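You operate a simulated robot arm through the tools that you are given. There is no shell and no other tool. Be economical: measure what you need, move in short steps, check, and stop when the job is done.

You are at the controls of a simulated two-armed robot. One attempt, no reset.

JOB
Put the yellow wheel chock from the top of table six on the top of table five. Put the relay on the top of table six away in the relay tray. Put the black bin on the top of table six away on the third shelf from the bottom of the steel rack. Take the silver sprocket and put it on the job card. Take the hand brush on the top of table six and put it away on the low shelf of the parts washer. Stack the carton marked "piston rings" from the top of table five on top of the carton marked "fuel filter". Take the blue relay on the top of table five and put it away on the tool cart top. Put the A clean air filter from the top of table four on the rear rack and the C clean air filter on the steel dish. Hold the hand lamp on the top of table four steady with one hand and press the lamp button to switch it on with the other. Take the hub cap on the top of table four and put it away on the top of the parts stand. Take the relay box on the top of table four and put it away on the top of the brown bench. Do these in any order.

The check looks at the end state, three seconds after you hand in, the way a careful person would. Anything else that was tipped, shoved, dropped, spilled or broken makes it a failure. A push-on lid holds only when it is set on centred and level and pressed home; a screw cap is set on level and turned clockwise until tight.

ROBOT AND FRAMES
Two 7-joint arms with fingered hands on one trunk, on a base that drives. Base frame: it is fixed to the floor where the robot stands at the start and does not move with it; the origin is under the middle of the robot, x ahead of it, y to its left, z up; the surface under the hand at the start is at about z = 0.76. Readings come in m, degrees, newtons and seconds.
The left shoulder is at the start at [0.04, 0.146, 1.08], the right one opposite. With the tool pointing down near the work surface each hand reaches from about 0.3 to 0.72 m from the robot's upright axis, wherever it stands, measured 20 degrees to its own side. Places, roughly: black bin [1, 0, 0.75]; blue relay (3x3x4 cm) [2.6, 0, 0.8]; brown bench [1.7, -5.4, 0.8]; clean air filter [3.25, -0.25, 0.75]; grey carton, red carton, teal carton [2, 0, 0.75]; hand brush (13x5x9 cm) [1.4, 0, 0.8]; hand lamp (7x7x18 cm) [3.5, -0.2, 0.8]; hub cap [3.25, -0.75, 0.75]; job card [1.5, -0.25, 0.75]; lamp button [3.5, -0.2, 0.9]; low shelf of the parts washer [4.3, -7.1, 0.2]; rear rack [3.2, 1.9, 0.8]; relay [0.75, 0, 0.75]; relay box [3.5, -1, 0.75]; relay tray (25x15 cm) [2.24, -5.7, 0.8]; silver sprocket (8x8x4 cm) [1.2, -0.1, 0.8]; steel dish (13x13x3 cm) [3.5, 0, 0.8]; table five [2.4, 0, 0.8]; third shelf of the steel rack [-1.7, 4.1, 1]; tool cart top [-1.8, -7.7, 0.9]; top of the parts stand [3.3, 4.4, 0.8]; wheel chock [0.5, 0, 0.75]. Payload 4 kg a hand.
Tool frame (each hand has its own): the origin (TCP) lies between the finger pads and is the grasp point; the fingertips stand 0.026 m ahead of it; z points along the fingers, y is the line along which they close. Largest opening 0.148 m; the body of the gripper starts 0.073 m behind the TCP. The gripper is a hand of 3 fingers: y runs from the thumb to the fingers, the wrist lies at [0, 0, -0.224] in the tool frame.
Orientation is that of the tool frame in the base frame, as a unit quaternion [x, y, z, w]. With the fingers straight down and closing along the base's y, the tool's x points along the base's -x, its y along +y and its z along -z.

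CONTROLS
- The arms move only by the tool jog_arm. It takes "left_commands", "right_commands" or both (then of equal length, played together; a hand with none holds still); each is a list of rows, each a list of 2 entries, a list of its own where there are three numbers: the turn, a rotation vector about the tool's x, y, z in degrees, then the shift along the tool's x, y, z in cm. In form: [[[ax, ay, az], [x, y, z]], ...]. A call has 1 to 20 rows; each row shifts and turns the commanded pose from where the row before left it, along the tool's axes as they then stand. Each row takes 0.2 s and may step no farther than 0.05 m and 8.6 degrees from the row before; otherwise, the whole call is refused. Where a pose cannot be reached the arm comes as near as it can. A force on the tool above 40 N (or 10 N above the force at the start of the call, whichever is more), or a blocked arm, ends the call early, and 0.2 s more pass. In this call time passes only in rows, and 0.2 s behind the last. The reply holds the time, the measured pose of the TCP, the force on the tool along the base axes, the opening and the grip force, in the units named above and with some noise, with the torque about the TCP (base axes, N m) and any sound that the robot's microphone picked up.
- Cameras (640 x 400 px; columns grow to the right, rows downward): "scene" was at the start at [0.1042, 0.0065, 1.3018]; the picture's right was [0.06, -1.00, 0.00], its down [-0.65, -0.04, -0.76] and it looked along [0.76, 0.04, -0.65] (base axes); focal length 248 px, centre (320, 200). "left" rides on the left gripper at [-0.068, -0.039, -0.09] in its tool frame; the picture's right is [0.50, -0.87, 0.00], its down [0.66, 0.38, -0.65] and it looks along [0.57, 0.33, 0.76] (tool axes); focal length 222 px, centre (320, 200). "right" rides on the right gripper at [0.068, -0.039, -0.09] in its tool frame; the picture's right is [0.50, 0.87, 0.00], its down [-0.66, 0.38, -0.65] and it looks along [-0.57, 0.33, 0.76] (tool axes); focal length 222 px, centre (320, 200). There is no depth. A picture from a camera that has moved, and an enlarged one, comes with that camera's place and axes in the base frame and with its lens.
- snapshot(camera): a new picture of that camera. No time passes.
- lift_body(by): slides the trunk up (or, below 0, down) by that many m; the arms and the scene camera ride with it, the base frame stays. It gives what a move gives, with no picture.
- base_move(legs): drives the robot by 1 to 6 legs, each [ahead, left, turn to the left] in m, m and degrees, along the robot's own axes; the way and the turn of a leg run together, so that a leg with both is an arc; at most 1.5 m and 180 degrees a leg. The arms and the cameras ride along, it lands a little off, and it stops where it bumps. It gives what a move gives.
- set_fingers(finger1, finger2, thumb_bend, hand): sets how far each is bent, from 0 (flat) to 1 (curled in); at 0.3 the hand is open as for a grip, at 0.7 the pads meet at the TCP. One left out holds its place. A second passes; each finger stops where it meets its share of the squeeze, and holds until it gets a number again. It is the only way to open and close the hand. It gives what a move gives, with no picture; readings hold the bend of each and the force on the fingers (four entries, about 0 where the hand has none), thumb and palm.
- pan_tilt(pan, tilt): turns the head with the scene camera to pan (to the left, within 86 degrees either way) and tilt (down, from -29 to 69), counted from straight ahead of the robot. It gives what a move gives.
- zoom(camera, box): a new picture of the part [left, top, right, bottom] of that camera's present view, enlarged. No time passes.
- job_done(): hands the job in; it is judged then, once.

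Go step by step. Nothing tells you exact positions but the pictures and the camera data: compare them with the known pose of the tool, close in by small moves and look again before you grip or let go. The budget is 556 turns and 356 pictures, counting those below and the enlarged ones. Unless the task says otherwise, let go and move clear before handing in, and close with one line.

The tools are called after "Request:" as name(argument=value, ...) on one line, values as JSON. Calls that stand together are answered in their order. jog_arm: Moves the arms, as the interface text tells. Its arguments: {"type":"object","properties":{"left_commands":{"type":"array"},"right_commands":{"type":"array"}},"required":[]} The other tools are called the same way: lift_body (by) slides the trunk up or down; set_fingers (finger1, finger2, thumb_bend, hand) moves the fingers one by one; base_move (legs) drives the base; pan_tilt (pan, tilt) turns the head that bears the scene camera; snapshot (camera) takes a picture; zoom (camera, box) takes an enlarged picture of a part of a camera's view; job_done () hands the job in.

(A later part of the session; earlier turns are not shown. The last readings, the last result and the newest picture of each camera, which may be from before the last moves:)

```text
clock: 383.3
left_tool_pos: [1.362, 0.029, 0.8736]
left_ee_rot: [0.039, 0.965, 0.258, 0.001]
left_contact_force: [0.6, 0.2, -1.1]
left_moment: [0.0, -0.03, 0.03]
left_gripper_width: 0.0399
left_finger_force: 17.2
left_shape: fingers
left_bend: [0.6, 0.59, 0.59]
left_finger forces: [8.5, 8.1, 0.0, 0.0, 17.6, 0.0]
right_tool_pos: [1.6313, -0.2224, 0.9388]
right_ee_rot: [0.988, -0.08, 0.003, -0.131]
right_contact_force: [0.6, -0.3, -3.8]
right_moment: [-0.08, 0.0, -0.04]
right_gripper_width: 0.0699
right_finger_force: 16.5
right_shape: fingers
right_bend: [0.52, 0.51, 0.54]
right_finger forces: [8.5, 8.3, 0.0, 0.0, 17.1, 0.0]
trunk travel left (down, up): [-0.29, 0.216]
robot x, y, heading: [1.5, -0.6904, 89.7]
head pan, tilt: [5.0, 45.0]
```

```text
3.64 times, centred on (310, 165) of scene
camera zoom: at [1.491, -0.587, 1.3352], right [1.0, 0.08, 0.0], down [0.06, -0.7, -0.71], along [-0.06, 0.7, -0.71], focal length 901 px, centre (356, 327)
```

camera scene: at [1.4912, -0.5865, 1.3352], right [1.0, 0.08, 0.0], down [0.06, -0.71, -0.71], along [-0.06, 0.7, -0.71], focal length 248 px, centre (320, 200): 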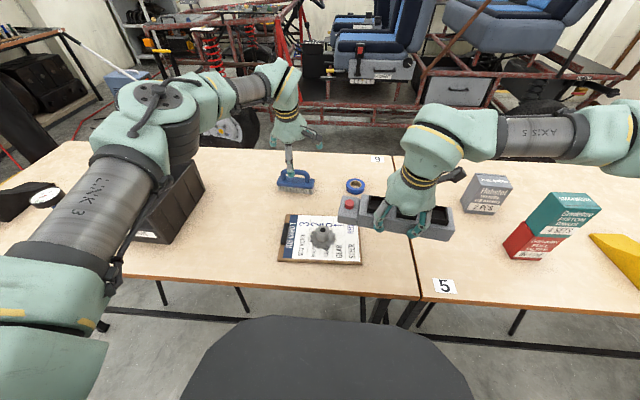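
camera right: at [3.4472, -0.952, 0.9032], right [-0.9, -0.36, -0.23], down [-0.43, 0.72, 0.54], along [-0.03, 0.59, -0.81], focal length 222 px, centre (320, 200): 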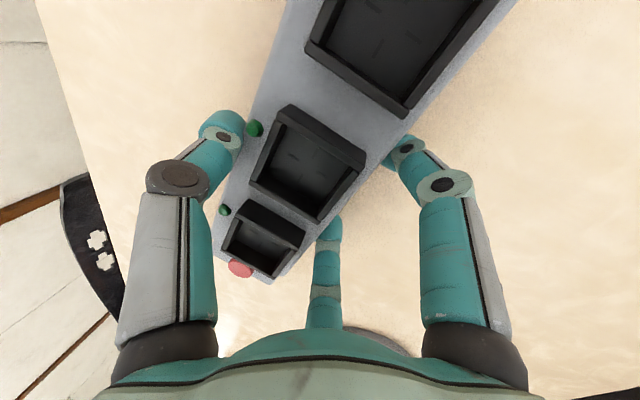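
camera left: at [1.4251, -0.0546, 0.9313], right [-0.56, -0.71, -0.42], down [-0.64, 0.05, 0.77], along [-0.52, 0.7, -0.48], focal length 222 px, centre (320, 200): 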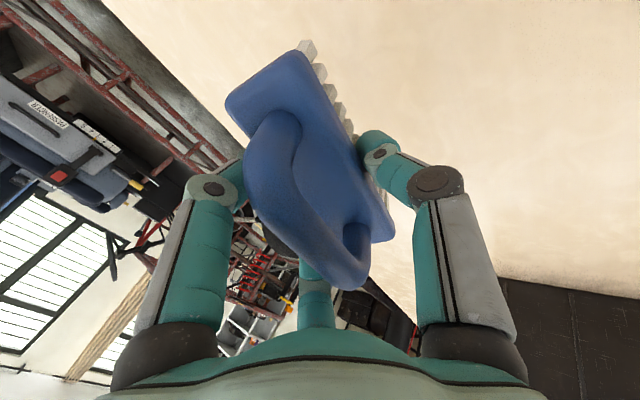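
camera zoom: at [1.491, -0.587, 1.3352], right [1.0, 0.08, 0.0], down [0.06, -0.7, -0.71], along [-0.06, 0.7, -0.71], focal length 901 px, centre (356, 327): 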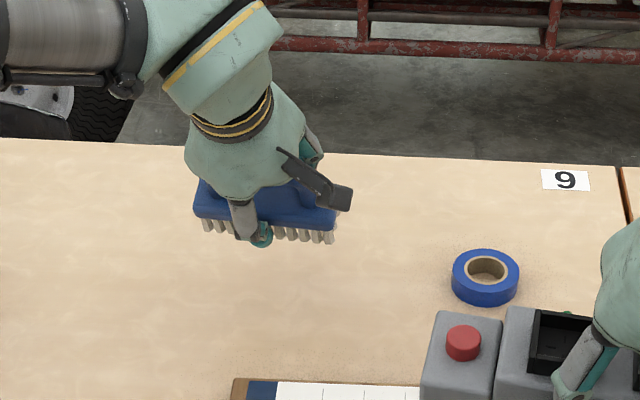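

Brush lifted. Retracting, raising the trunk, and starting the second trip south.

Request:
jog_arm(left_commands=[[[0, 0, 0], [0, 2.4, -4.2]], [[0, 0, 0], [0, 2.4, -4.2]], [[0, 0, 0], [0, -4.2, -2.43]], [[0, 0, 0], [0, -4.2, -2.43]], [[0, 0, 0], [0, -4.2, -2.43]], [[0, 0, 0], [0, -4.2, -2.43]], [[0, 0, 0], [0, -4.2, -2.43]], [[0, 0, 0], [0, -4.2, -2.43]]])

Request:
lift_body(by=0.1)

Request:
base_move(legs=[[-0.37, 0, 0], [0, 0, 90], [1.1, 0, 0], [1.05, 0, 0]])

Request:
snapshot(camera="left")

```text
clock: 385.1
left_tool_pos: [1.3388, -0.2625, 0.9742]
left_ee_rot: [0.037, 0.966, 0.258, 0.0]
left_contact_force: [-0.2, 0.0, -0.4]
left_moment: [0.01, 0.02, 0.02]
left_gripper_width: 0.0397
left_finger_force: 16.7
left_shape: fingers
left_bend: [0.6, 0.59, 0.59]
left_finger forces: [8.5, 8.3, 0.0, 0.0, 17.6, 0.0]
right_tool_pos: [1.6313, -0.2218, 0.9383]
right_ee_rot: [0.988, -0.08, 0.004, -0.131]
right_contact_force: [-0.2, 0.6, -3.7]
right_moment: [-0.07, -0.01, 0.02]
right_gripper_width: 0.0693
right_finger_force: 16.8
right_shape: fingers
right_bend: [0.52, 0.51, 0.54]
right_finger forces: [8.5, 8.2, 0.1, 0.0, 17.1, 0.0]
trunk travel left (down, up): [-0.29, 0.216]
robot x, y, heading: [1.4973, -0.6906, 89.5]
head pan, tilt: [5.0, 45.0]
```

```text
clock: 386.4
left_tool_pos: [1.3392, -0.2615, 1.073]
left_ee_rot: [0.039, 0.966, 0.256, 0.0]
left_contact_force: [1.4, 0.3, -0.7]
left_moment: [0.04, -0.01, 0.0]
left_gripper_width: 0.0397
left_finger_force: 17.3
left_shape: fingers
left_bend: [0.6, 0.59, 0.59]
left_finger forces: [8.5, 8.2, 0.0, 0.0, 17.6, 0.0]
right_tool_pos: [1.631, -0.2221, 1.0373]
right_ee_rot: [0.988, -0.08, 0.003, -0.131]
right_contact_force: [0.1, -0.2, -3.2]
right_moment: [-0.07, 0.0, -0.02]
right_gripper_width: 0.0697
right_finger_force: 16.6
right_shape: fingers
right_bend: [0.52, 0.51, 0.54]
right_finger forces: [8.5, 8.2, 0.0, 0.0, 17.2, 0.0]
trunk travel left (down, up): [-0.39, 0.116]
robot x, y, heading: [1.4963, -0.6909, 89.7]
head pan, tilt: [5.0, 45.0]
```

```text
clock: 402.8
left_tool_pos: [-1.0817, -1.1674, 1.0749]
left_ee_rot: [-0.654, 0.711, 0.184, -0.183]
left_contact_force: [-0.1, 0.8, -0.9]
left_moment: [0.0, 0.04, -0.03]
left_gripper_width: 0.0394
left_finger_force: 16.6
left_shape: fingers
left_bend: [0.6, 0.6, 0.59]
left_finger forces: [8.4, 8.0, 0.1, 0.0, 17.4, 0.0]
right_tool_pos: [-1.1209, -0.8764, 1.0389]
right_ee_rot: [0.756, 0.642, -0.09, -0.095]
right_contact_force: [-0.2, -0.7, -2.9]
right_moment: [-0.02, -0.07, 0.03]
right_gripper_width: 0.069
right_finger_force: 16.6
right_shape: fingers
right_bend: [0.52, 0.51, 0.54]
right_finger forces: [8.4, 8.0, 0.1, 0.0, 16.9, 0.0]
trunk travel left (down, up): [-0.39, 0.116]
robot x, y, heading: [-0.6548, -1.0146, 179.5]
head pan, tilt: [5.0, 45.0]
```

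```text
224 pictures are left
camera left: at [-0.9978, -1.1044, 1.1315], right [0.71, -0.56, -0.42], down [-0.05, -0.64, 0.77], along [-0.7, -0.52, -0.48], focal length 222 px, centre (320, 200)
```

left: 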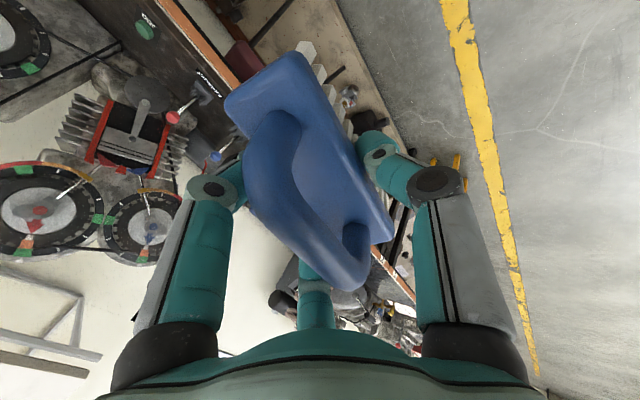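

Request:
base_move(legs=[[0, 0, 90.5], [1.5, 0, 0], [1.5, 0, 0]])

```text
clock: 420.7
left_tool_pos: [-0.4593, -4.3405, 1.0759]
left_ee_rot: [0.966, -0.032, 0.001, 0.258]
left_contact_force: [0.1, 0.1, -0.9]
left_moment: [-0.01, 0.0, 0.0]
left_gripper_width: 0.0392
left_finger_force: 17.0
left_shape: fingers
left_bend: [0.6, 0.6, 0.59]
left_finger forces: [8.3, 8.1, 0.0, 0.0, 17.3, 0.1]
right_tool_pos: [-0.7497, -4.3825, 1.0373]
right_ee_rot: [0.073, 0.989, -0.13, -0.003]
right_contact_force: [-0.1, 0.7, -3.3]
right_moment: [0.08, 0.0, -0.04]
right_gripper_width: 0.0688
right_finger_force: 16.7
right_shape: fingers
right_bend: [0.52, 0.52, 0.54]
right_finger forces: [8.3, 8.0, 0.1, 0.1, 16.6, 0.1]
trunk travel left (down, up): [-0.39, 0.116]
robot x, y, heading: [-0.6235, -3.9141, -89.4]
head pan, tilt: [5.0, 45.0]
```

Request:
base_move(legs=[[1.5, 0, 0], [1.4, 0, 0], [0, 0, 89.4], [1.5, 0, 0], [1.5, 0, 0]])

```text
clock: 452.7
left_tool_pos: [2.7605, -6.915, 1.0744]
left_ee_rot: [0.738, 0.624, 0.173, 0.189]
left_contact_force: [0.2, -0.5, -1.2]
left_moment: [0.02, 0.0, 0.0]
left_gripper_width: 0.0385
left_finger_force: 17.2
left_shape: fingers
left_bend: [0.6, 0.6, 0.59]
left_finger forces: [8.3, 8.1, 0.0, 0.0, 17.1, 0.0]
right_tool_pos: [2.7743, -7.2093, 1.0363]
right_ee_rot: [-0.609, 0.783, -0.099, 0.086]
right_contact_force: [-0.3, -0.7, -3.7]
right_moment: [-0.01, 0.06, 0.02]
right_gripper_width: 0.0683
right_finger_force: 16.1
right_shape: fingers
right_bend: [0.53, 0.52, 0.54]
right_finger forces: [8.2, 7.9, 0.0, 0.0, 16.4, 0.0]
trunk travel left (down, up): [-0.39, 0.116]
robot x, y, heading: [2.3243, -7.0356, -5.3]
head pan, tilt: [5.0, 45.0]
```

Request:
base_move(legs=[[0, 0, 95.5], [0.75, -0.1, 0]])

Request:
pan_tilt(pan=-5, tilt=45)

Request:
snapshot(camera="scene")

```text
clock: 460.8
left_tool_pos: [2.295, -5.8425, 1.0753]
left_ee_rot: [0.054, 0.964, 0.258, 0.005]
left_contact_force: [0.0, 0.1, -1.2]
left_moment: [0.01, 0.03, 0.01]
left_gripper_width: 0.0383
left_finger_force: 16.2
left_shape: fingers
left_bend: [0.6, 0.6, 0.6]
left_finger forces: [8.2, 7.9, 0.0, 0.1, 17.0, 0.0]
right_tool_pos: [2.5878, -5.8149, 1.0379]
right_ee_rot: [0.987, -0.097, 0.006, -0.131]
right_contact_force: [0.8, 0.2, -3.4]
right_moment: [-0.11, 0.03, -0.02]
right_gripper_width: 0.0679
right_finger_force: 16.0
right_shape: fingers
right_bend: [0.53, 0.52, 0.54]
right_finger forces: [8.0, 7.7, 0.0, 0.0, 16.1, 0.0]
trunk travel left (down, up): [-0.39, 0.116]
robot x, y, heading: [2.4381, -6.2767, 87.7]
head pan, tilt: [5.0, 45.0]
```

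```text
clock: 461.6
left_tool_pos: [2.2962, -5.8422, 1.0745]
left_ee_rot: [0.056, 0.965, 0.256, 0.005]
left_contact_force: [-0.6, 0.3, -1.5]
left_moment: [-0.01, 0.01, -0.04]
left_gripper_width: 0.0387
left_finger_force: 16.6
left_shape: fingers
left_bend: [0.6, 0.6, 0.6]
left_finger forces: [8.3, 8.1, 0.0, 0.1, 17.0, 0.0]
right_tool_pos: [2.588, -5.8134, 1.0367]
right_ee_rot: [0.987, -0.096, 0.005, -0.13]
right_contact_force: [0.2, -0.4, -2.6]
right_moment: [-0.05, -0.03, 0.0]
right_gripper_width: 0.068
right_finger_force: 16.1
right_shape: fingers
right_bend: [0.53, 0.52, 0.54]
right_finger forces: [8.1, 7.6, 0.0, 0.1, 16.1, 0.0]
trunk travel left (down, up): [-0.39, 0.116]
robot x, y, heading: [2.4387, -6.2741, 87.6]
head pan, tilt: [-5.0, 45.0]
```

```text
223 pictures are left
camera scene: at [2.4492, -6.1735, 1.4349], right [0.99, -0.13, 0.0], down [-0.09, -0.7, -0.71], along [0.09, 0.7, -0.71], focal length 248 px, centre (320, 200)
```

scene: 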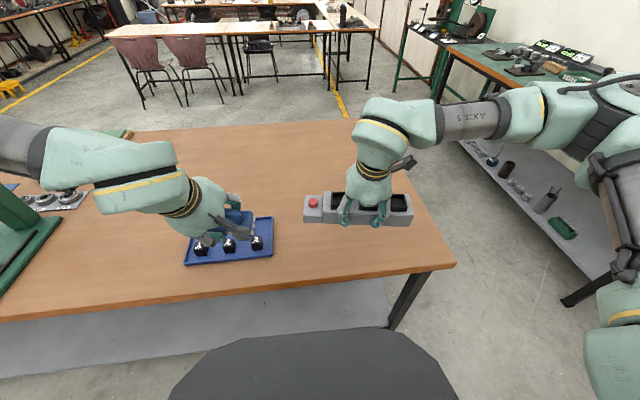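

Free bench space right of the tray. Extending and lowering the relay box there.

Request:
jog_arm(right_commands=[[[0, 0, 0], [-0.4, -3.9, 1.03]], [[0, 0, 0], [-0.4, -3.9, 1.03]], [[0, 0, 0], [-0.4, -3.9, 1.03]], [[0, 0, 0], [-0.4, -3.9, 1.03]], [[0, 0, 0], [0, 1.08, 4.0]], [[0, 0, 0], [0, 1.08, 4.0]], [[0, 0, 0], [0, 1.08, 4.0]], [[0, 0, 0], [0, 0.9, 3.3]]])

Request:
zoom(camera="scene", box=[260, 120, 480, 280])

```text
clock: 463.4
left_tool_pos: [2.2954, -5.8411, 1.0738]
left_ee_rot: [0.054, 0.965, 0.257, 0.004]
left_contact_force: [-1.3, 0.0, -1.0]
left_moment: [0.02, -0.02, -0.02]
left_gripper_width: 0.0385
left_finger_force: 16.6
left_shape: fingers
left_bend: [0.6, 0.6, 0.6]
left_finger forces: [8.3, 8.0, 0.0, 0.0, 17.1, 0.0]
right_tool_pos: [2.5993, -5.6547, 0.8792]
right_ee_rot: [0.987, -0.097, 0.004, -0.13]
right_contact_force: [-0.2, -0.2, -3.7]
right_moment: [-0.09, -0.01, 0.0]
right_gripper_width: 0.0672
right_finger_force: 15.8
right_shape: fingers
right_bend: [0.53, 0.52, 0.54]
right_finger forces: [8.0, 7.8, 0.0, 0.1, 16.2, 0.1]
trunk travel left (down, up): [-0.39, 0.116]
robot x, y, heading: [2.4382, -6.2805, 87.9]
head pan, tilt: [-5.0, 45.0]
```

```text
2.50 times, centred on (370, 200) of scene
camera zoom: at [2.4496, -6.1732, 1.4349], right [0.99, -0.13, 0.0], down [-0.09, -0.7, -0.71], along [0.09, 0.7, -0.71], focal length 620 px, centre (195, 200)
```

zoom: 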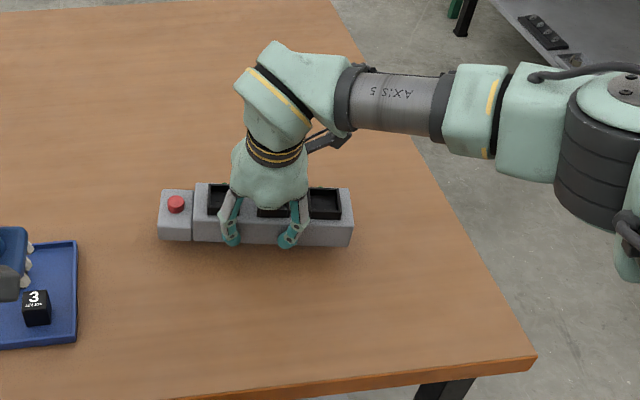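

Request:
jog_arm(right_commands=[[[0, 0, 0], [0, 0.26, 0.97]], [[0, 0, 0], [0, 0.2, 0.77]], [[0, 0, 0], [0, 0.13, 0.48]], [[0, 0, 0], [0, 0.13, 0.48]], [[0, 0, 0], [0, 0.1, 0.39]]])

```text
clock: 464.6
left_tool_pos: [2.2951, -5.8438, 1.0756]
left_ee_rot: [0.055, 0.965, 0.257, 0.005]
left_contact_force: [0.2, -0.5, -1.9]
left_moment: [0.02, 0.04, -0.05]
left_gripper_width: 0.0386
left_finger_force: 16.7
left_shape: fingers
left_bend: [0.6, 0.6, 0.6]
left_finger forces: [8.1, 8.0, 0.1, 0.0, 17.1, 0.0]
right_tool_pos: [2.6013, -5.6535, 0.8504]
right_ee_rot: [0.987, -0.095, 0.005, -0.133]
right_contact_force: [-0.1, 0.7, 5.0]
right_moment: [-0.11, 0.05, 0.03]
right_gripper_width: 0.0671
right_finger_force: 17.7
right_shape: fingers
right_bend: [0.53, 0.52, 0.54]
right_finger forces: [8.6, 8.2, 0.0, 0.0, 19.3, 0.0]
trunk travel left (down, up): [-0.39, 0.116]
robot x, y, heading: [2.4372, -6.2763, 88.0]
head pan, tilt: [-5.0, 45.0]
```

Contact. Releasing and rising.

Request:
set_fingers(hand="right", finger1=0.3, finger2=0.3, thumb_bend=0.3)

Request:
jog_arm(right_commands=[[[0, 0, 0], [0, -0.52, -1.94]], [[0, 0, 0], [0, -1.0, -3.9]], [[0, 0, 0], [0, -1.0, -3.9]], [[0, 0, 0], [0, -1.0, -3.9]], [[0, 0, 0], [0, 4.2, -1.1]], [[0, 0, 0], [0, 4.2, -1.1]], [[0, 0, 0], [0, 4.2, -1.1]]])

Request:
snapshot(camera="scene")

```text
clock: 465.6
left_tool_pos: [2.2951, -5.8426, 1.0739]
left_ee_rot: [0.056, 0.965, 0.257, 0.004]
left_contact_force: [-0.3, -0.5, -1.4]
left_moment: [-0.01, -0.03, -0.01]
left_gripper_width: 0.0386
left_finger_force: 16.7
left_shape: fingers
left_bend: [0.6, 0.6, 0.6]
left_finger forces: [8.2, 8.0, 0.0, 0.0, 17.0, 0.0]
right_tool_pos: [2.6023, -5.6524, 0.8485]
right_ee_rot: [0.987, -0.097, 0.006, -0.13]
right_contact_force: [0.1, 0.2, 0.3]
right_moment: [0.01, 0.0, 0.0]
right_gripper_width: 0.1265
right_finger_force: 0.1
right_shape: fingers
right_bend: [0.3, 0.3, 0.3]
right_finger forces: [0.0, 0.0, 0.0, 0.0, 0.1, 0.1]
trunk travel left (down, up): [-0.39, 0.116]
robot x, y, heading: [2.4382, -6.2778, 87.6]
head pan, tilt: [-5.0, 45.0]
```

```text
clock: 467.1
left_tool_pos: [2.2943, -5.8433, 1.0747]
left_ee_rot: [0.055, 0.965, 0.258, 0.005]
left_contact_force: [0.2, -0.2, -1.1]
left_moment: [0.01, -0.01, 0.0]
left_gripper_width: 0.0384
left_finger_force: 16.8
left_shape: fingers
left_bend: [0.6, 0.6, 0.6]
left_finger forces: [8.3, 8.0, 0.0, 0.0, 17.0, 0.0]
right_tool_pos: [2.5784, -5.782, 0.9894]
right_ee_rot: [0.987, -0.097, 0.006, -0.13]
right_contact_force: [0.0, 0.6, 0.3]
right_moment: [0.03, 0.0, -0.02]
right_gripper_width: 0.1269
right_finger_force: 0.1
right_shape: fingers
right_bend: [0.3, 0.3, 0.3]
right_finger forces: [0.0, 0.1, 0.0, 0.0, 0.1, 0.0]
trunk travel left (down, up): [-0.39, 0.116]
robot x, y, heading: [2.4366, -6.2803, 87.6]
head pan, tilt: [-5.0, 45.0]
```

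```text
221 pictures are left
camera scene: at [2.4488, -6.1751, 1.435], right [0.99, -0.13, 0.0], down [-0.09, -0.7, -0.71], along [0.09, 0.7, -0.71], focal length 248 px, centre (320, 200)
```

scene: 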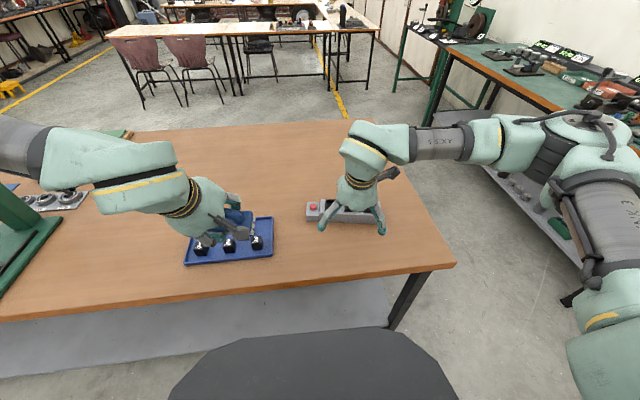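

Relay box is on the brown bench. Now to the washer: back off, turn east, approach and look.

Request:
base_move(legs=[[-0.8, 0, 0], [0, 0, -87.6], [0.7, 0, 0]])

Request:
pan_tilt(pan=0, tilt=35)

Request:
snapshot(camera="scene")

```text
clock: 478.7
left_tool_pos: [3.5534, -6.9068, 1.0761]
left_ee_rot: [0.706, 0.66, 0.183, 0.182]
left_contact_force: [-1.1, -0.1, -1.4]
left_moment: [-0.02, -0.02, 0.01]
left_gripper_width: 0.0382
left_finger_force: 16.4
left_shape: fingers
left_bend: [0.6, 0.6, 0.6]
left_finger forces: [8.2, 7.9, 0.0, 0.0, 16.9, 0.0]
right_tool_pos: [3.6275, -7.1873, 0.9879]
right_ee_rot: [-0.647, 0.752, -0.094, 0.091]
right_contact_force: [0.3, 0.2, 0.2]
right_moment: [0.0, 0.02, -0.03]
right_gripper_width: 0.1266
right_finger_force: 0.0
right_shape: fingers
right_bend: [0.3, 0.3, 0.3]
right_finger forces: [0.1, 0.0, 0.0, 0.0, 0.0, 0.1]
trunk travel left (down, up): [-0.39, 0.116]
robot x, y, heading: [3.1303, -7.0674, 0.5]
head pan, tilt: [-5.0, 45.0]
```

```text
clock: 479.4
left_tool_pos: [3.5545, -6.9063, 1.0738]
left_ee_rot: [0.706, 0.66, 0.182, 0.181]
left_contact_force: [0.3, -0.2, -1.2]
left_moment: [0.01, -0.02, 0.0]
left_gripper_width: 0.0384
left_finger_force: 16.6
left_shape: fingers
left_bend: [0.6, 0.6, 0.6]
left_finger forces: [8.2, 7.9, 0.0, 0.1, 17.0, 0.0]
right_tool_pos: [3.6282, -7.1877, 0.988]
right_ee_rot: [-0.647, 0.752, -0.094, 0.091]
right_contact_force: [-1.0, -0.5, 0.7]
right_moment: [-0.02, 0.01, 0.0]
right_gripper_width: 0.1268
right_finger_force: 0.1
right_shape: fingers
right_bend: [0.3, 0.3, 0.3]
right_finger forces: [0.0, 0.0, 0.0, 0.0, 0.1, 0.0]
trunk travel left (down, up): [-0.39, 0.116]
robot x, y, heading: [3.1276, -7.0693, 0.3]
head pan, tilt: [0.0, 35.0]
```

```text
220 pictures are left
camera scene: at [3.2348, -7.0666, 1.4497], right [0.01, -1.0, 0.0], down [-0.57, 0.0, -0.82], along [0.82, 0.0, -0.57], focal length 248 px, centre (320, 200)
```

scene: 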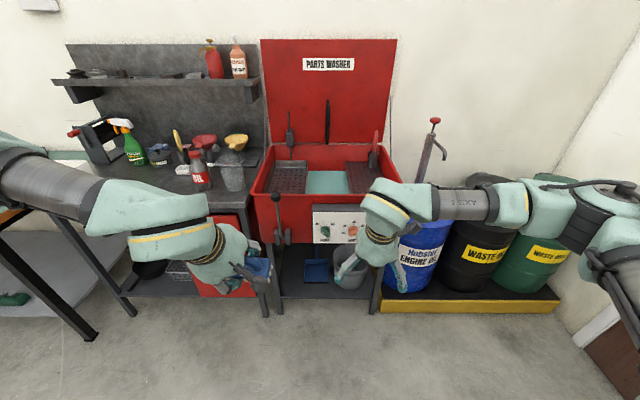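

Lowering the trunk to look into the low shelf, and moving the right hand aside.

Request:
lift_body(by=-0.38)

Request:
jog_arm(right_commands=[[[0, 0, 0], [3.5, 3, -0.8]], [[0, 0, 0], [3.5, 3, -0.8]], [[0, 0, 0], [3.5, 3, -0.8]], [[0, 0, 0], [3.5, 3, -0.8]], [[0, 0, 0], [3.5, 3, -0.8]]])

Request:
pan_tilt(pan=0, tilt=35)

Request:
snapshot(camera="scene")

Request:
snapshot(camera="left")

```text
clock: 483.1
left_tool_pos: [3.5545, -6.9069, 0.6954]
left_ee_rot: [0.706, 0.66, 0.183, 0.181]
left_contact_force: [0.3, -0.2, -1.8]
left_moment: [0.0, 0.0, -0.03]
left_gripper_width: 0.0381
left_finger_force: 16.2
left_shape: fingers
left_bend: [0.6, 0.6, 0.6]
left_finger forces: [8.2, 7.9, 0.1, 0.0, 16.8, 0.0]
right_tool_pos: [3.6271, -7.187, 0.6093]
right_ee_rot: [-0.647, 0.751, -0.094, 0.09]
right_contact_force: [-0.3, -0.1, -0.3]
right_moment: [0.0, -0.02, -0.02]
right_gripper_width: 0.1265
right_finger_force: 0.1
right_shape: fingers
right_bend: [0.3, 0.3, 0.3]
right_finger forces: [0.1, 0.0, 0.1, 0.1, 0.1, 0.1]
trunk travel left (down, up): [-0.01, 0.496]
robot x, y, heading: [3.1251, -7.0683, 0.1]
head pan, tilt: [0.0, 35.0]
```

```text
clock: 484.2
left_tool_pos: [3.5522, -6.9069, 0.6959]
left_ee_rot: [0.706, 0.659, 0.183, 0.181]
left_contact_force: [0.4, 0.7, -1.4]
left_moment: [-0.01, 0.01, -0.01]
left_gripper_width: 0.0383
left_finger_force: 16.6
left_shape: fingers
left_bend: [0.6, 0.6, 0.6]
left_finger forces: [8.3, 7.9, 0.0, 0.0, 16.9, 0.0]
right_tool_pos: [3.4878, -7.345, 0.6031]
right_ee_rot: [-0.646, 0.752, -0.093, 0.091]
right_contact_force: [0.2, 0.6, -1.0]
right_moment: [0.01, -0.01, 0.01]
right_gripper_width: 0.1267
right_finger_force: 0.0
right_shape: fingers
right_bend: [0.3, 0.3, 0.3]
right_finger forces: [0.0, 0.0, 0.0, 0.1, 0.0, 0.0]
right hand out of reach, approached as far as the arm can: row 4, 5
trunk travel left (down, up): [-0.01, 0.496]
robot x, y, heading: [3.1249, -7.0705, 0.6]
head pan, tilt: [0.0, 35.0]
```

```text
clock: 484.9
left_tool_pos: [3.5549, -6.9079, 0.6954]
left_ee_rot: [0.707, 0.659, 0.182, 0.181]
left_contact_force: [0.5, -0.2, -1.5]
left_moment: [0.01, 0.0, 0.02]
left_gripper_width: 0.038
left_finger_force: 16.7
left_shape: fingers
left_bend: [0.6, 0.6, 0.6]
left_finger forces: [8.2, 8.0, 0.0, 0.0, 16.9, 0.1]
right_tool_pos: [3.4885, -7.3435, 0.6029]
right_ee_rot: [-0.646, 0.752, -0.094, 0.091]
right_contact_force: [-0.6, 0.4, 0.4]
right_moment: [-0.01, -0.01, -0.01]
right_gripper_width: 0.1268
right_finger_force: 0.0
right_shape: fingers
right_bend: [0.3, 0.3, 0.3]
right_finger forces: [0.1, 0.1, 0.0, 0.1, 0.0, 0.0]
trunk travel left (down, up): [-0.01, 0.496]
robot x, y, heading: [3.124, -7.0696, 0.5]
head pan, tilt: [0.0, 35.0]
```

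```text
219 pictures are left
camera scene: at [3.2342, -7.0666, 1.0706], right [0.01, -1.0, 0.0], down [-0.57, 0.0, -0.82], along [0.82, 0.0, -0.57], focal length 248 px, centre (320, 200)
```

scene: 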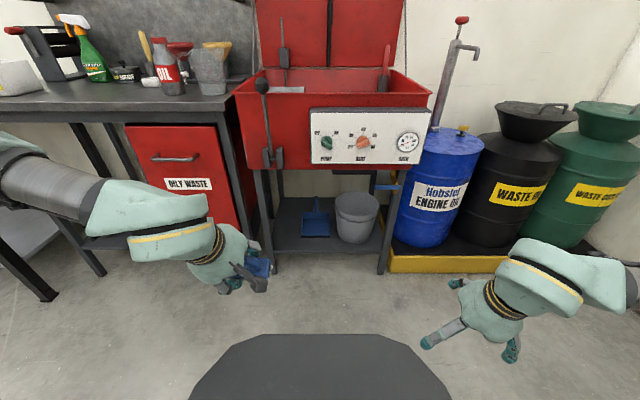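

```text
218 pictures are left
camera left: at [3.4718, -6.9698, 0.7522], right [-0.72, 0.55, -0.42], down [0.04, 0.64, 0.77], along [0.7, 0.53, -0.48], focal length 222 px, centre (320, 200)
```

left: 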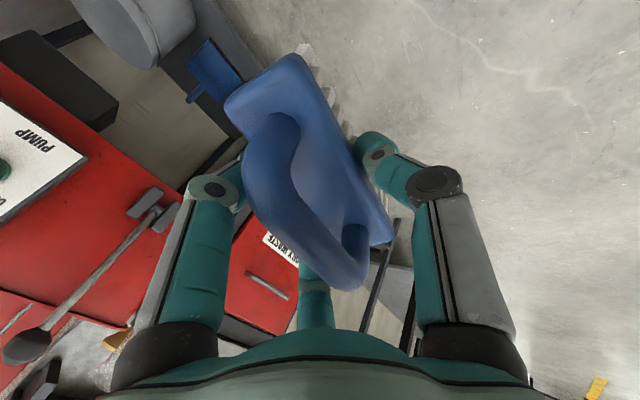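

The shelf (z≈0.2, front x≈4.07) has free room front-left of the dustpan. I'll lower the left hand, then drive in.

Request:
jog_arm(left_commands=[[[0, 0, 0], [0, -2.25, 3.9]], [[0, 0, 0], [0, -2.25, 3.9]], [[0, 0, 0], [0, -2.25, 3.9]], [[0, 0, 0], [0, -2.25, 3.9]], [[0, 0, 0], [0, -2.25, 3.9]], [[0, 0, 0], [0, -2.25, 3.9]]])

Request:
base_move(legs=[[0.33, -0.04, -0.5]])

Request:
pan_tilt(pan=5, tilt=45)

Request:
snapshot(camera="scene")

Request:
snapshot(camera="left")

```text
clock: 486.2
left_tool_pos: [3.5901, -6.881, 0.5048]
left_ee_rot: [0.702, 0.667, 0.187, 0.167]
left_contact_force: [-0.2, -0.5, -0.2]
left_moment: [0.05, -0.01, 0.04]
left_gripper_width: 0.0381
left_finger_force: 16.9
left_shape: fingers
left_bend: [0.6, 0.6, 0.6]
left_finger forces: [8.2, 8.0, 0.0, 0.0, 17.1, 0.1]
left hand out of reach, approached as far as the arm can: row 4, 5, 6
right_tool_pos: [3.4894, -7.344, 0.6023]
right_ee_rot: [-0.646, 0.752, -0.094, 0.09]
right_contact_force: [-0.2, -0.5, -0.5]
right_moment: [0.01, -0.01, -0.01]
right_gripper_width: 0.1266
right_finger_force: 0.1
right_shape: fingers
right_bend: [0.3, 0.3, 0.3]
right_finger forces: [0.0, 0.0, 0.1, 0.0, 0.1, 0.0]
trunk travel left (down, up): [-0.01, 0.496]
robot x, y, heading: [3.1251, -7.0695, 0.2]
head pan, tilt: [0.0, 35.0]
```

```text
clock: 488.4
left_tool_pos: [3.9152, -6.929, 0.5045]
left_ee_rot: [0.707, 0.661, 0.185, 0.167]
left_contact_force: [0.0, 0.0, -1.7]
left_moment: [0.0, -0.01, -0.02]
left_gripper_width: 0.0378
left_finger_force: 16.8
left_shape: fingers
left_bend: [0.6, 0.6, 0.6]
left_finger forces: [8.1, 7.9, 0.0, 0.0, 17.0, 0.0]
right_tool_pos: [3.8059, -7.3917, 0.6026]
right_ee_rot: [-0.641, 0.757, -0.094, 0.088]
right_contact_force: [-0.4, 0.1, -1.2]
right_moment: [0.02, 0.04, -0.01]
right_gripper_width: 0.1268
right_finger_force: 0.1
right_shape: fingers
right_bend: [0.3, 0.3, 0.3]
right_finger forces: [0.0, 0.1, 0.0, 0.1, 0.0, 0.0]
trunk travel left (down, up): [-0.01, 0.496]
robot x, y, heading: [3.4457, -7.1121, -0.7]
head pan, tilt: [0.0, 35.0]
```

```text
clock: 489.1
left_tool_pos: [3.9137, -6.9288, 0.5051]
left_ee_rot: [0.707, 0.661, 0.185, 0.168]
left_contact_force: [-1.1, -0.5, -1.5]
left_moment: [0.0, -0.02, 0.03]
left_gripper_width: 0.038
left_finger_force: 16.3
left_shape: fingers
left_bend: [0.6, 0.6, 0.6]
left_finger forces: [8.3, 7.9, 0.0, 0.1, 17.0, 0.0]
right_tool_pos: [3.805, -7.391, 0.6033]
right_ee_rot: [-0.641, 0.757, -0.094, 0.09]
right_contact_force: [0.0, -0.2, 0.6]
right_moment: [0.02, -0.02, 0.0]
right_gripper_width: 0.1268
right_finger_force: 0.0
right_shape: fingers
right_bend: [0.3, 0.3, 0.3]
right_finger forces: [0.1, 0.1, 0.1, 0.0, 0.1, 0.0]
trunk travel left (down, up): [-0.01, 0.496]
robot x, y, heading: [3.4474, -7.1081, -0.6]
head pan, tilt: [5.0, 45.0]
```

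```text
217 pictures are left
camera scene: at [3.5482, -7.102, 1.0558], right [0.08, -1.0, 0.0], down [-0.7, -0.05, -0.71], along [0.71, 0.05, -0.71], focal length 248 px, centre (320, 200)
```

scene: 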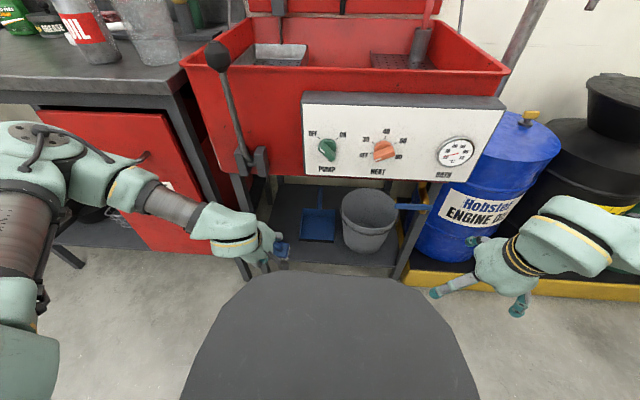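

```text
216 pictures are left
camera left: at [3.834, -6.9947, 0.5618], right [-0.73, 0.56, -0.4], down [0.05, 0.62, 0.78], along [0.68, 0.55, -0.48], focal length 222 px, centre (320, 200)
```

left: 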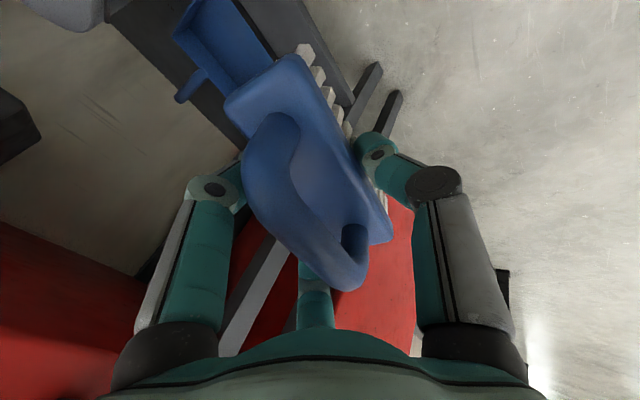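

Shifting slightly right to clear the washer leg, moving forward-down, then driving the last 8 cm.

Request:
jog_arm(left_commands=[[[0, 0, 0], [-0.8, 1.18, 3.7]], [[0, 0, 0], [-0.8, 1.18, 3.7]], [[0, 0, 0], [-0.8, 1.18, 3.7]], [[0, 0, 0], [-0.8, 1.18, 3.7]]])

Request:
base_move(legs=[[0.08, 0, 0.6]])

Request:
snapshot(camera="scene")

Request:
snapshot(camera="left")

```text
clock: 490.1
left_tool_pos: [4.0272, -6.9633, 0.3954]
left_ee_rot: [0.707, 0.662, 0.186, 0.168]
left_contact_force: [-0.3, 0.3, 0.2]
left_moment: [0.03, 0.04, 0.04]
left_gripper_width: 0.0377
left_finger_force: 16.5
left_shape: fingers
left_bend: [0.6, 0.6, 0.6]
left_finger forces: [8.1, 8.0, 0.1, 0.1, 17.1, 0.1]
right_tool_pos: [3.8048, -7.3911, 0.6021]
right_ee_rot: [-0.641, 0.757, -0.094, 0.088]
right_contact_force: [-0.5, 0.0, 0.3]
right_moment: [0.0, 0.01, 0.02]
right_gripper_width: 0.1269
right_finger_force: 0.1
right_shape: fingers
right_bend: [0.3, 0.3, 0.3]
right_finger forces: [0.0, 0.1, 0.0, 0.1, 0.1, 0.1]
trunk travel left (down, up): [-0.01, 0.496]
robot x, y, heading: [3.4446, -7.1078, -0.8]
head pan, tilt: [5.0, 45.0]
```

```text
clock: 491.2
left_tool_pos: [4.1053, -6.9587, 0.3968]
left_ee_rot: [0.704, 0.665, 0.185, 0.166]
left_contact_force: [0.3, -0.3, -1.3]
left_moment: [0.04, 0.04, -0.02]
left_gripper_width: 0.0377
left_finger_force: 16.2
left_shape: fingers
left_bend: [0.6, 0.6, 0.6]
left_finger forces: [8.2, 7.9, 0.0, 0.1, 16.9, 0.0]
right_tool_pos: [3.8889, -7.3882, 0.6018]
right_ee_rot: [-0.645, 0.754, -0.094, 0.089]
right_contact_force: [1.2, 0.3, -0.2]
right_moment: [0.0, -0.02, -0.02]
right_gripper_width: 0.1264
right_finger_force: 0.0
right_shape: fingers
right_bend: [0.3, 0.3, 0.3]
right_finger forces: [0.1, 0.0, 0.0, 0.0, 0.0, 0.0]
trunk travel left (down, up): [-0.01, 0.496]
robot x, y, heading: [3.5261, -7.108, -0.1]
head pan, tilt: [5.0, 45.0]
```

```text
215 pictures are left
camera scene: at [3.6291, -7.1016, 1.0556], right [0.09, -1.0, 0.0], down [-0.71, -0.06, -0.71], along [0.7, 0.06, -0.71], focal length 248 px, centre (320, 200)
```

scene: 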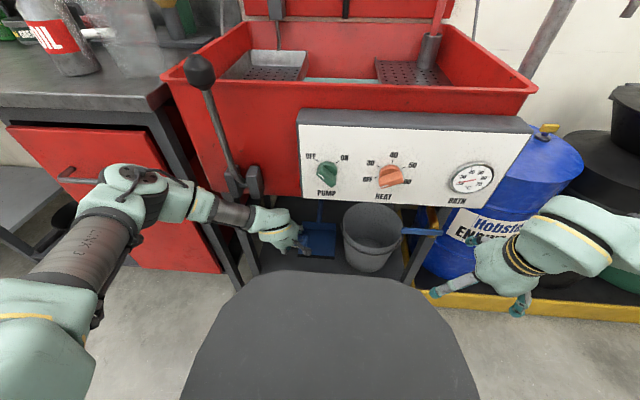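

```text
214 pictures are left
camera left: at [4.0251, -7.0247, 0.4531], right [-0.73, 0.55, -0.4], down [0.04, 0.62, 0.78], along [0.68, 0.56, -0.48], focal length 222 px, centre (320, 200)
```

left: 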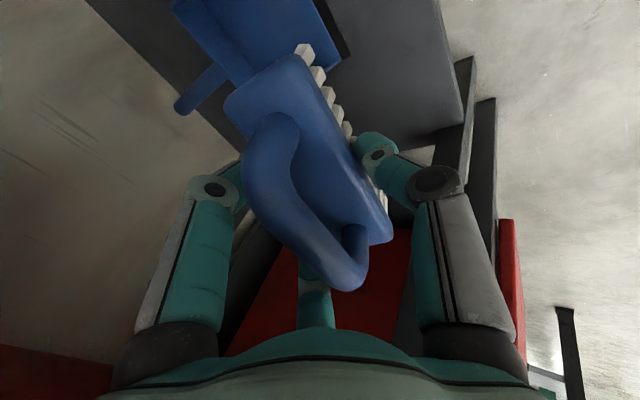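

Request:
jog_arm(left_commands=[[[0, 0, 0], [0, -1.5, 2.6]], [[0, 0, 0], [0, -1.5, 2.6]], [[0, 0, 0], [0, -1.5, 2.6]], [[0, 0, 0], [0, -1.25, 2.17]]])

Request:
snapshot(camera="left")

Request:
zoom(camera="scene", box=[200, 170, 420, 300])

```text
clock: 492.2
left_tool_pos: [4.1017, -6.9569, 0.2787]
left_ee_rot: [0.703, 0.665, 0.187, 0.166]
left_contact_force: [-0.3, 0.2, -1.1]
left_moment: [0.01, 0.03, -0.03]
left_gripper_width: 0.0376
left_finger_force: 16.8
left_shape: fingers
left_bend: [0.6, 0.6, 0.6]
left_finger forces: [8.2, 7.9, 0.2, 0.0, 16.9, 0.0]
right_tool_pos: [3.8875, -7.3893, 0.6032]
right_ee_rot: [-0.644, 0.754, -0.094, 0.09]
right_contact_force: [-0.3, -0.4, 0.1]
right_moment: [-0.03, 0.02, -0.01]
right_gripper_width: 0.1268
right_finger_force: 0.0
right_shape: fingers
right_bend: [0.3, 0.3, 0.3]
right_finger forces: [0.0, 0.0, 0.0, 0.0, 0.0, 0.0]
trunk travel left (down, up): [-0.01, 0.496]
robot x, y, heading: [3.5272, -7.1056, -0.2]
head pan, tilt: [5.0, 45.0]
```

```text
213 pictures are left
camera left: at [4.0226, -7.0232, 0.3365], right [-0.73, 0.55, -0.4], down [0.04, 0.62, 0.78], along [0.68, 0.56, -0.48], focal length 222 px, centre (320, 200)
```

left: 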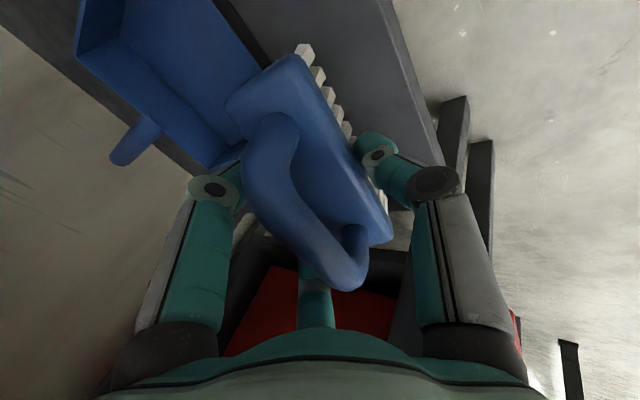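

```text
2.91 times, centred on (310, 235) of scene
camera zoom: at [3.6281, -7.1016, 1.0558], right [0.09, -1.0, 0.0], down [-0.7, -0.06, -0.71], along [0.7, 0.06, -0.71], focal length 721 px, centre (349, 98)
```

zoom: 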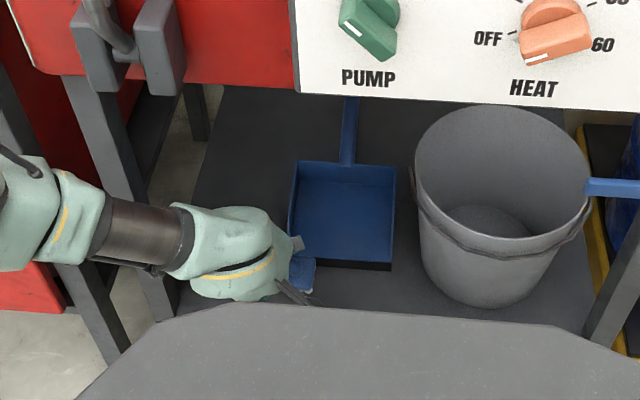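

Shifting 1.5 cm left to keep the fingers off the dustpan, then lowering to contact.

Request:
jog_arm(left_commands=[[[0, 0, 0], [1.5, 0.4, 0.2]], [[0, 0, 0], [0, -0.4, 0.7]], [[0, 0, 0], [0, -0.3, 0.52]], [[0, 0, 0], [0, -0.2, 0.35]], [[0, 0, 0], [0, -0.2, 0.35]]])

Request:
zoom(camera="scene", box=[200, 170, 420, 300])

Request:
snapshot(camera="left")

```text
clock: 493.4
left_tool_pos: [4.1077, -6.9387, 0.2585]
left_ee_rot: [0.704, 0.664, 0.187, 0.166]
left_contact_force: [-0.3, 0.6, -1.0]
left_moment: [0.02, -0.02, -0.01]
left_gripper_width: 0.0378
left_finger_force: 16.9
left_shape: fingers
left_bend: [0.6, 0.6, 0.6]
left_finger forces: [8.2, 7.9, 0.0, 0.0, 16.9, 0.1]
right_tool_pos: [3.8884, -7.3881, 0.6019]
right_ee_rot: [-0.643, 0.755, -0.094, 0.089]
right_contact_force: [-0.4, 0.4, 0.2]
right_moment: [-0.04, 0.02, -0.02]
right_gripper_width: 0.1268
right_finger_force: 0.1
right_shape: fingers
right_bend: [0.3, 0.3, 0.3]
right_finger forces: [0.1, 0.0, 0.0, 0.0, 0.0, 0.0]
trunk travel left (down, up): [-0.01, 0.496]
robot x, y, heading: [3.524, -7.1149, 0.0]
head pan, tilt: [5.0, 45.0]
```

```text
2.91 times, centred on (310, 235) of scene
camera zoom: at [3.628, -7.1016, 1.0558], right [0.09, -1.0, 0.0], down [-0.7, -0.06, -0.71], along [0.7, 0.06, -0.71], focal length 721 px, centre (349, 98)
```

zoom: 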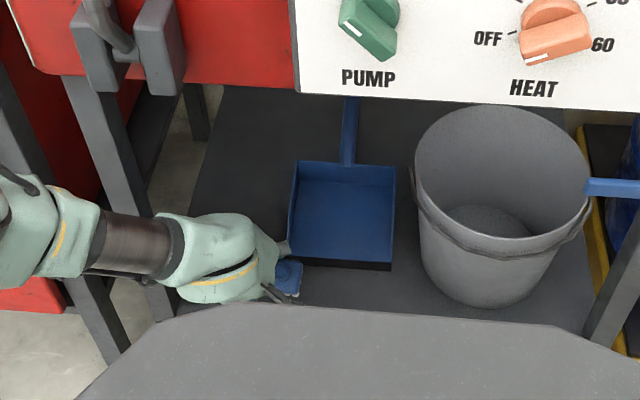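

```text
210 pictures are left
camera left: at [4.0279, -7.0049, 0.3158], right [-0.73, 0.55, -0.4], down [0.04, 0.62, 0.78], along [0.68, 0.56, -0.48], focal length 222 px, centre (320, 200)
```

left: 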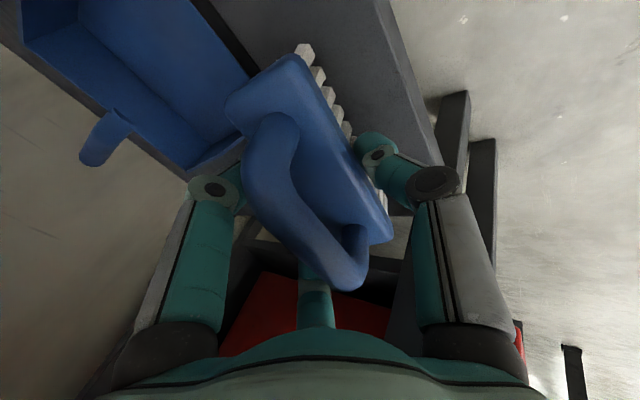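

Request:
jog_arm(left_commands=[[[0, 0, 0], [0, -0.2, 0.35]], [[0, 0, 0], [0, -0.2, 0.35]], [[0, 0, 0], [0, -0.15, 0.26]]])

```text
clock: 494.2
left_tool_pos: [4.1083, -6.9375, 0.2488]
left_ee_rot: [0.703, 0.665, 0.186, 0.167]
left_contact_force: [-0.1, 0.6, -1.2]
left_moment: [0.01, 0.01, -0.04]
left_gripper_width: 0.0376
left_finger_force: 16.8
left_shape: fingers
left_bend: [0.6, 0.6, 0.6]
left_finger forces: [8.2, 7.9, 0.0, 0.0, 16.9, 0.0]
right_tool_pos: [3.8879, -7.3889, 0.6036]
right_ee_rot: [-0.644, 0.754, -0.095, 0.09]
right_contact_force: [-1.1, 0.1, 0.5]
right_moment: [-0.02, 0.0, -0.04]
right_gripper_width: 0.1267
right_finger_force: 0.1
right_shape: fingers
right_bend: [0.3, 0.3, 0.3]
right_finger forces: [0.0, 0.0, 0.0, 0.0, 0.0, 0.1]
trunk travel left (down, up): [-0.01, 0.496]
robot x, y, heading: [3.5288, -7.1094, -0.2]
head pan, tilt: [5.0, 45.0]
```

Request:
jog_arm(left_commands=[[[0, 0, 0], [0, -0.25, 0.43]], [[0, 0, 0], [0, -0.25, 0.43]], [[0, 0, 0], [0, -0.25, 0.43]]])

Request:
snapshot(camera="left")

```text
clock: 495.0
left_tool_pos: [4.1072, -6.9372, 0.2344]
left_ee_rot: [0.703, 0.665, 0.186, 0.167]
left_contact_force: [-0.6, -0.8, -1.4]
left_moment: [-0.02, 0.0, -0.02]
left_gripper_width: 0.0378
left_finger_force: 16.2
left_shape: fingers
left_bend: [0.6, 0.6, 0.6]
left_finger forces: [8.2, 7.9, 0.1, 0.0, 16.9, 0.1]
right_tool_pos: [3.8877, -7.3899, 0.6025]
right_ee_rot: [-0.644, 0.754, -0.094, 0.089]
right_contact_force: [0.0, -0.4, 0.1]
right_moment: [0.02, -0.01, 0.0]
right_gripper_width: 0.1267
right_finger_force: 0.0
right_shape: fingers
right_bend: [0.3, 0.3, 0.3]
right_finger forces: [0.0, 0.1, 0.0, 0.0, 0.1, 0.0]
trunk travel left (down, up): [-0.01, 0.496]
robot x, y, heading: [3.5257, -7.1093, 0.0]
head pan, tilt: [5.0, 45.0]
```

```text
209 pictures are left
camera left: at [4.0271, -7.0038, 0.2906], right [-0.73, 0.55, -0.4], down [0.04, 0.62, 0.78], along [0.68, 0.56, -0.48], focal length 222 px, centre (320, 200)
```

left: 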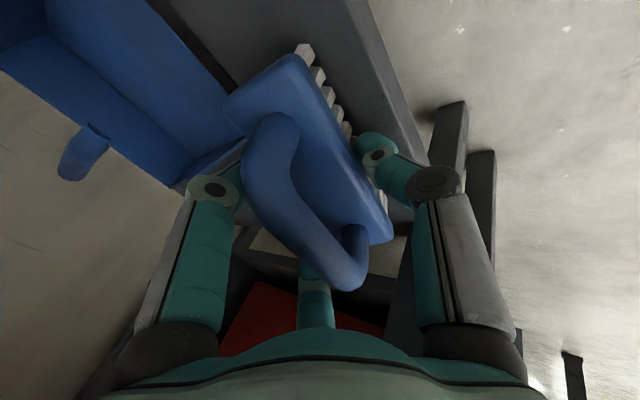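

Request:
jog_arm(left_commands=[[[0, 0, 0], [0.6, 0.7, 0.4]], [[0, 0, 0], [0, -0.25, 0.43]], [[0, 0, 0], [0, -0.25, 0.43]], [[0, 0, 0], [0, -0.25, 0.43]], [[0, 0, 0], [0, -0.2, 0.35]]])

Request:
snapshot(camera="left")

```text
clock: 496.1
left_tool_pos: [4.119, -6.9313, 0.2265]
left_ee_rot: [0.702, 0.665, 0.19, 0.171]
left_contact_force: [-9.9, 0.0, 26.4]
left_moment: [-0.01, 0.62, -0.02]
left_gripper_width: 0.0378
left_finger_force: 23.9
left_shape: fingers
left_bend: [0.6, 0.59, 0.64]
left_finger forces: [13.3, 10.7, 0.1, 0.0, 24.8, 0.1]
right_tool_pos: [3.8854, -7.3885, 0.6033]
right_ee_rot: [-0.644, 0.754, -0.093, 0.092]
right_contact_force: [-0.2, -0.2, -0.7]
right_moment: [-0.01, 0.03, 0.03]
right_gripper_width: 0.1268
right_finger_force: 0.1
right_shape: fingers
right_bend: [0.3, 0.3, 0.3]
right_finger forces: [0.1, 0.1, 0.0, 0.1, 0.1, 0.0]
trunk travel left (down, up): [-0.01, 0.496]
robot x, y, heading: [3.5245, -7.1093, -0.1]
head pan, tilt: [5.0, 45.0]
stopped in row 5 (left hand): the force on the tool passed its limit at 43 N (the readings are from after the stop); the commanded pose is now the measured one
```

```text
208 pictures are left
camera left: at [4.0389, -6.9976, 0.2813], right [-0.73, 0.55, -0.41], down [0.04, 0.62, 0.78], along [0.68, 0.56, -0.48], focal length 222 px, centre (320, 200)
```

left: 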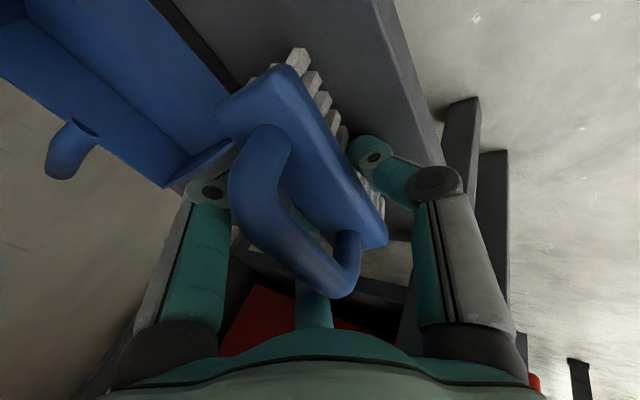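

Contact with the shelf (z≈0.175). Relaxing slightly, then opening the thumb and only slightly the fingers.

Request:
jog_arm(left_commands=[[[0, 0, 0], [0, 0.25, -0.43]]])

Request:
set_fingers(hand="left", finger1=0.57, finger2=0.57, thumb_bend=0.45)

Request:
snapshot(camera="left")

Request:
zoom(camera="scene", box=[200, 170, 420, 300])

```text
clock: 496.5
left_tool_pos: [4.1177, -6.9313, 0.2279]
left_ee_rot: [0.703, 0.665, 0.188, 0.169]
left_contact_force: [-1.5, -0.1, 7.2]
left_moment: [0.0, 0.05, -0.01]
left_gripper_width: 0.0372
left_finger_force: 17.8
left_shape: fingers
left_bend: [0.6, 0.6, 0.63]
left_finger forces: [10.2, 9.0, 0.0, 0.0, 16.8, 0.0]
right_tool_pos: [3.8861, -7.3895, 0.6027]
right_ee_rot: [-0.644, 0.754, -0.094, 0.091]
right_contact_force: [0.7, 0.6, 0.1]
right_moment: [-0.02, -0.03, -0.03]
right_gripper_width: 0.127
right_finger_force: 0.0
right_shape: fingers
right_bend: [0.3, 0.3, 0.3]
right_finger forces: [0.0, 0.0, 0.1, 0.1, 0.0, 0.0]
trunk travel left (down, up): [-0.01, 0.496]
robot x, y, heading: [3.5275, -7.1081, -0.2]
head pan, tilt: [5.0, 45.0]
```

```text
clock: 497.5
left_tool_pos: [4.1195, -6.931, 0.2282]
left_ee_rot: [0.702, 0.665, 0.188, 0.169]
left_contact_force: [5.8, -0.6, 13.5]
left_moment: [-0.04, -0.05, 0.01]
left_gripper_width: 0.0463
left_finger_force: 6.4
left_shape: fingers
left_bend: [0.56, 0.56, 0.52]
left_finger forces: [0.4, 0.3, 0.0, 0.0, 12.7, 0.0]
right_tool_pos: [3.8868, -7.3889, 0.6038]
right_ee_rot: [-0.644, 0.753, -0.094, 0.091]
right_contact_force: [0.0, -0.1, -0.9]
right_moment: [-0.04, 0.02, 0.0]
right_gripper_width: 0.1269
right_finger_force: 0.0
right_shape: fingers
right_bend: [0.3, 0.3, 0.3]
right_finger forces: [0.1, 0.0, 0.1, 0.0, 0.0, 0.0]
trunk travel left (down, up): [-0.01, 0.496]
robot x, y, heading: [3.5262, -7.1078, -0.0]
head pan, tilt: [5.0, 45.0]
```

```text
207 pictures are left
camera left: at [4.0385, -6.9975, 0.2847], right [-0.73, 0.55, -0.4], down [0.04, 0.62, 0.78], along [0.68, 0.56, -0.48], focal length 222 px, centre (320, 200)
```

left: 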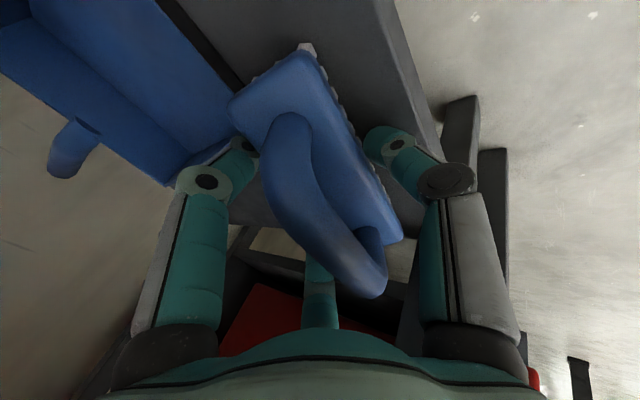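

```text
2.91 times, centred on (310, 235) of scene
camera zoom: at [3.6265, -7.1019, 1.056], right [0.09, -1.0, 0.0], down [-0.7, -0.06, -0.71], along [0.71, 0.06, -0.71], focal length 721 px, centre (349, 98)
```

zoom: 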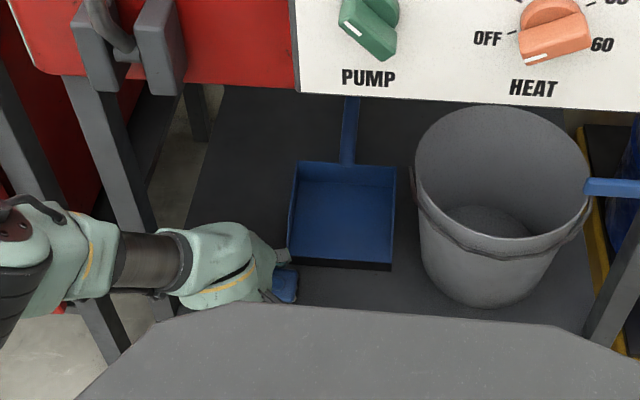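

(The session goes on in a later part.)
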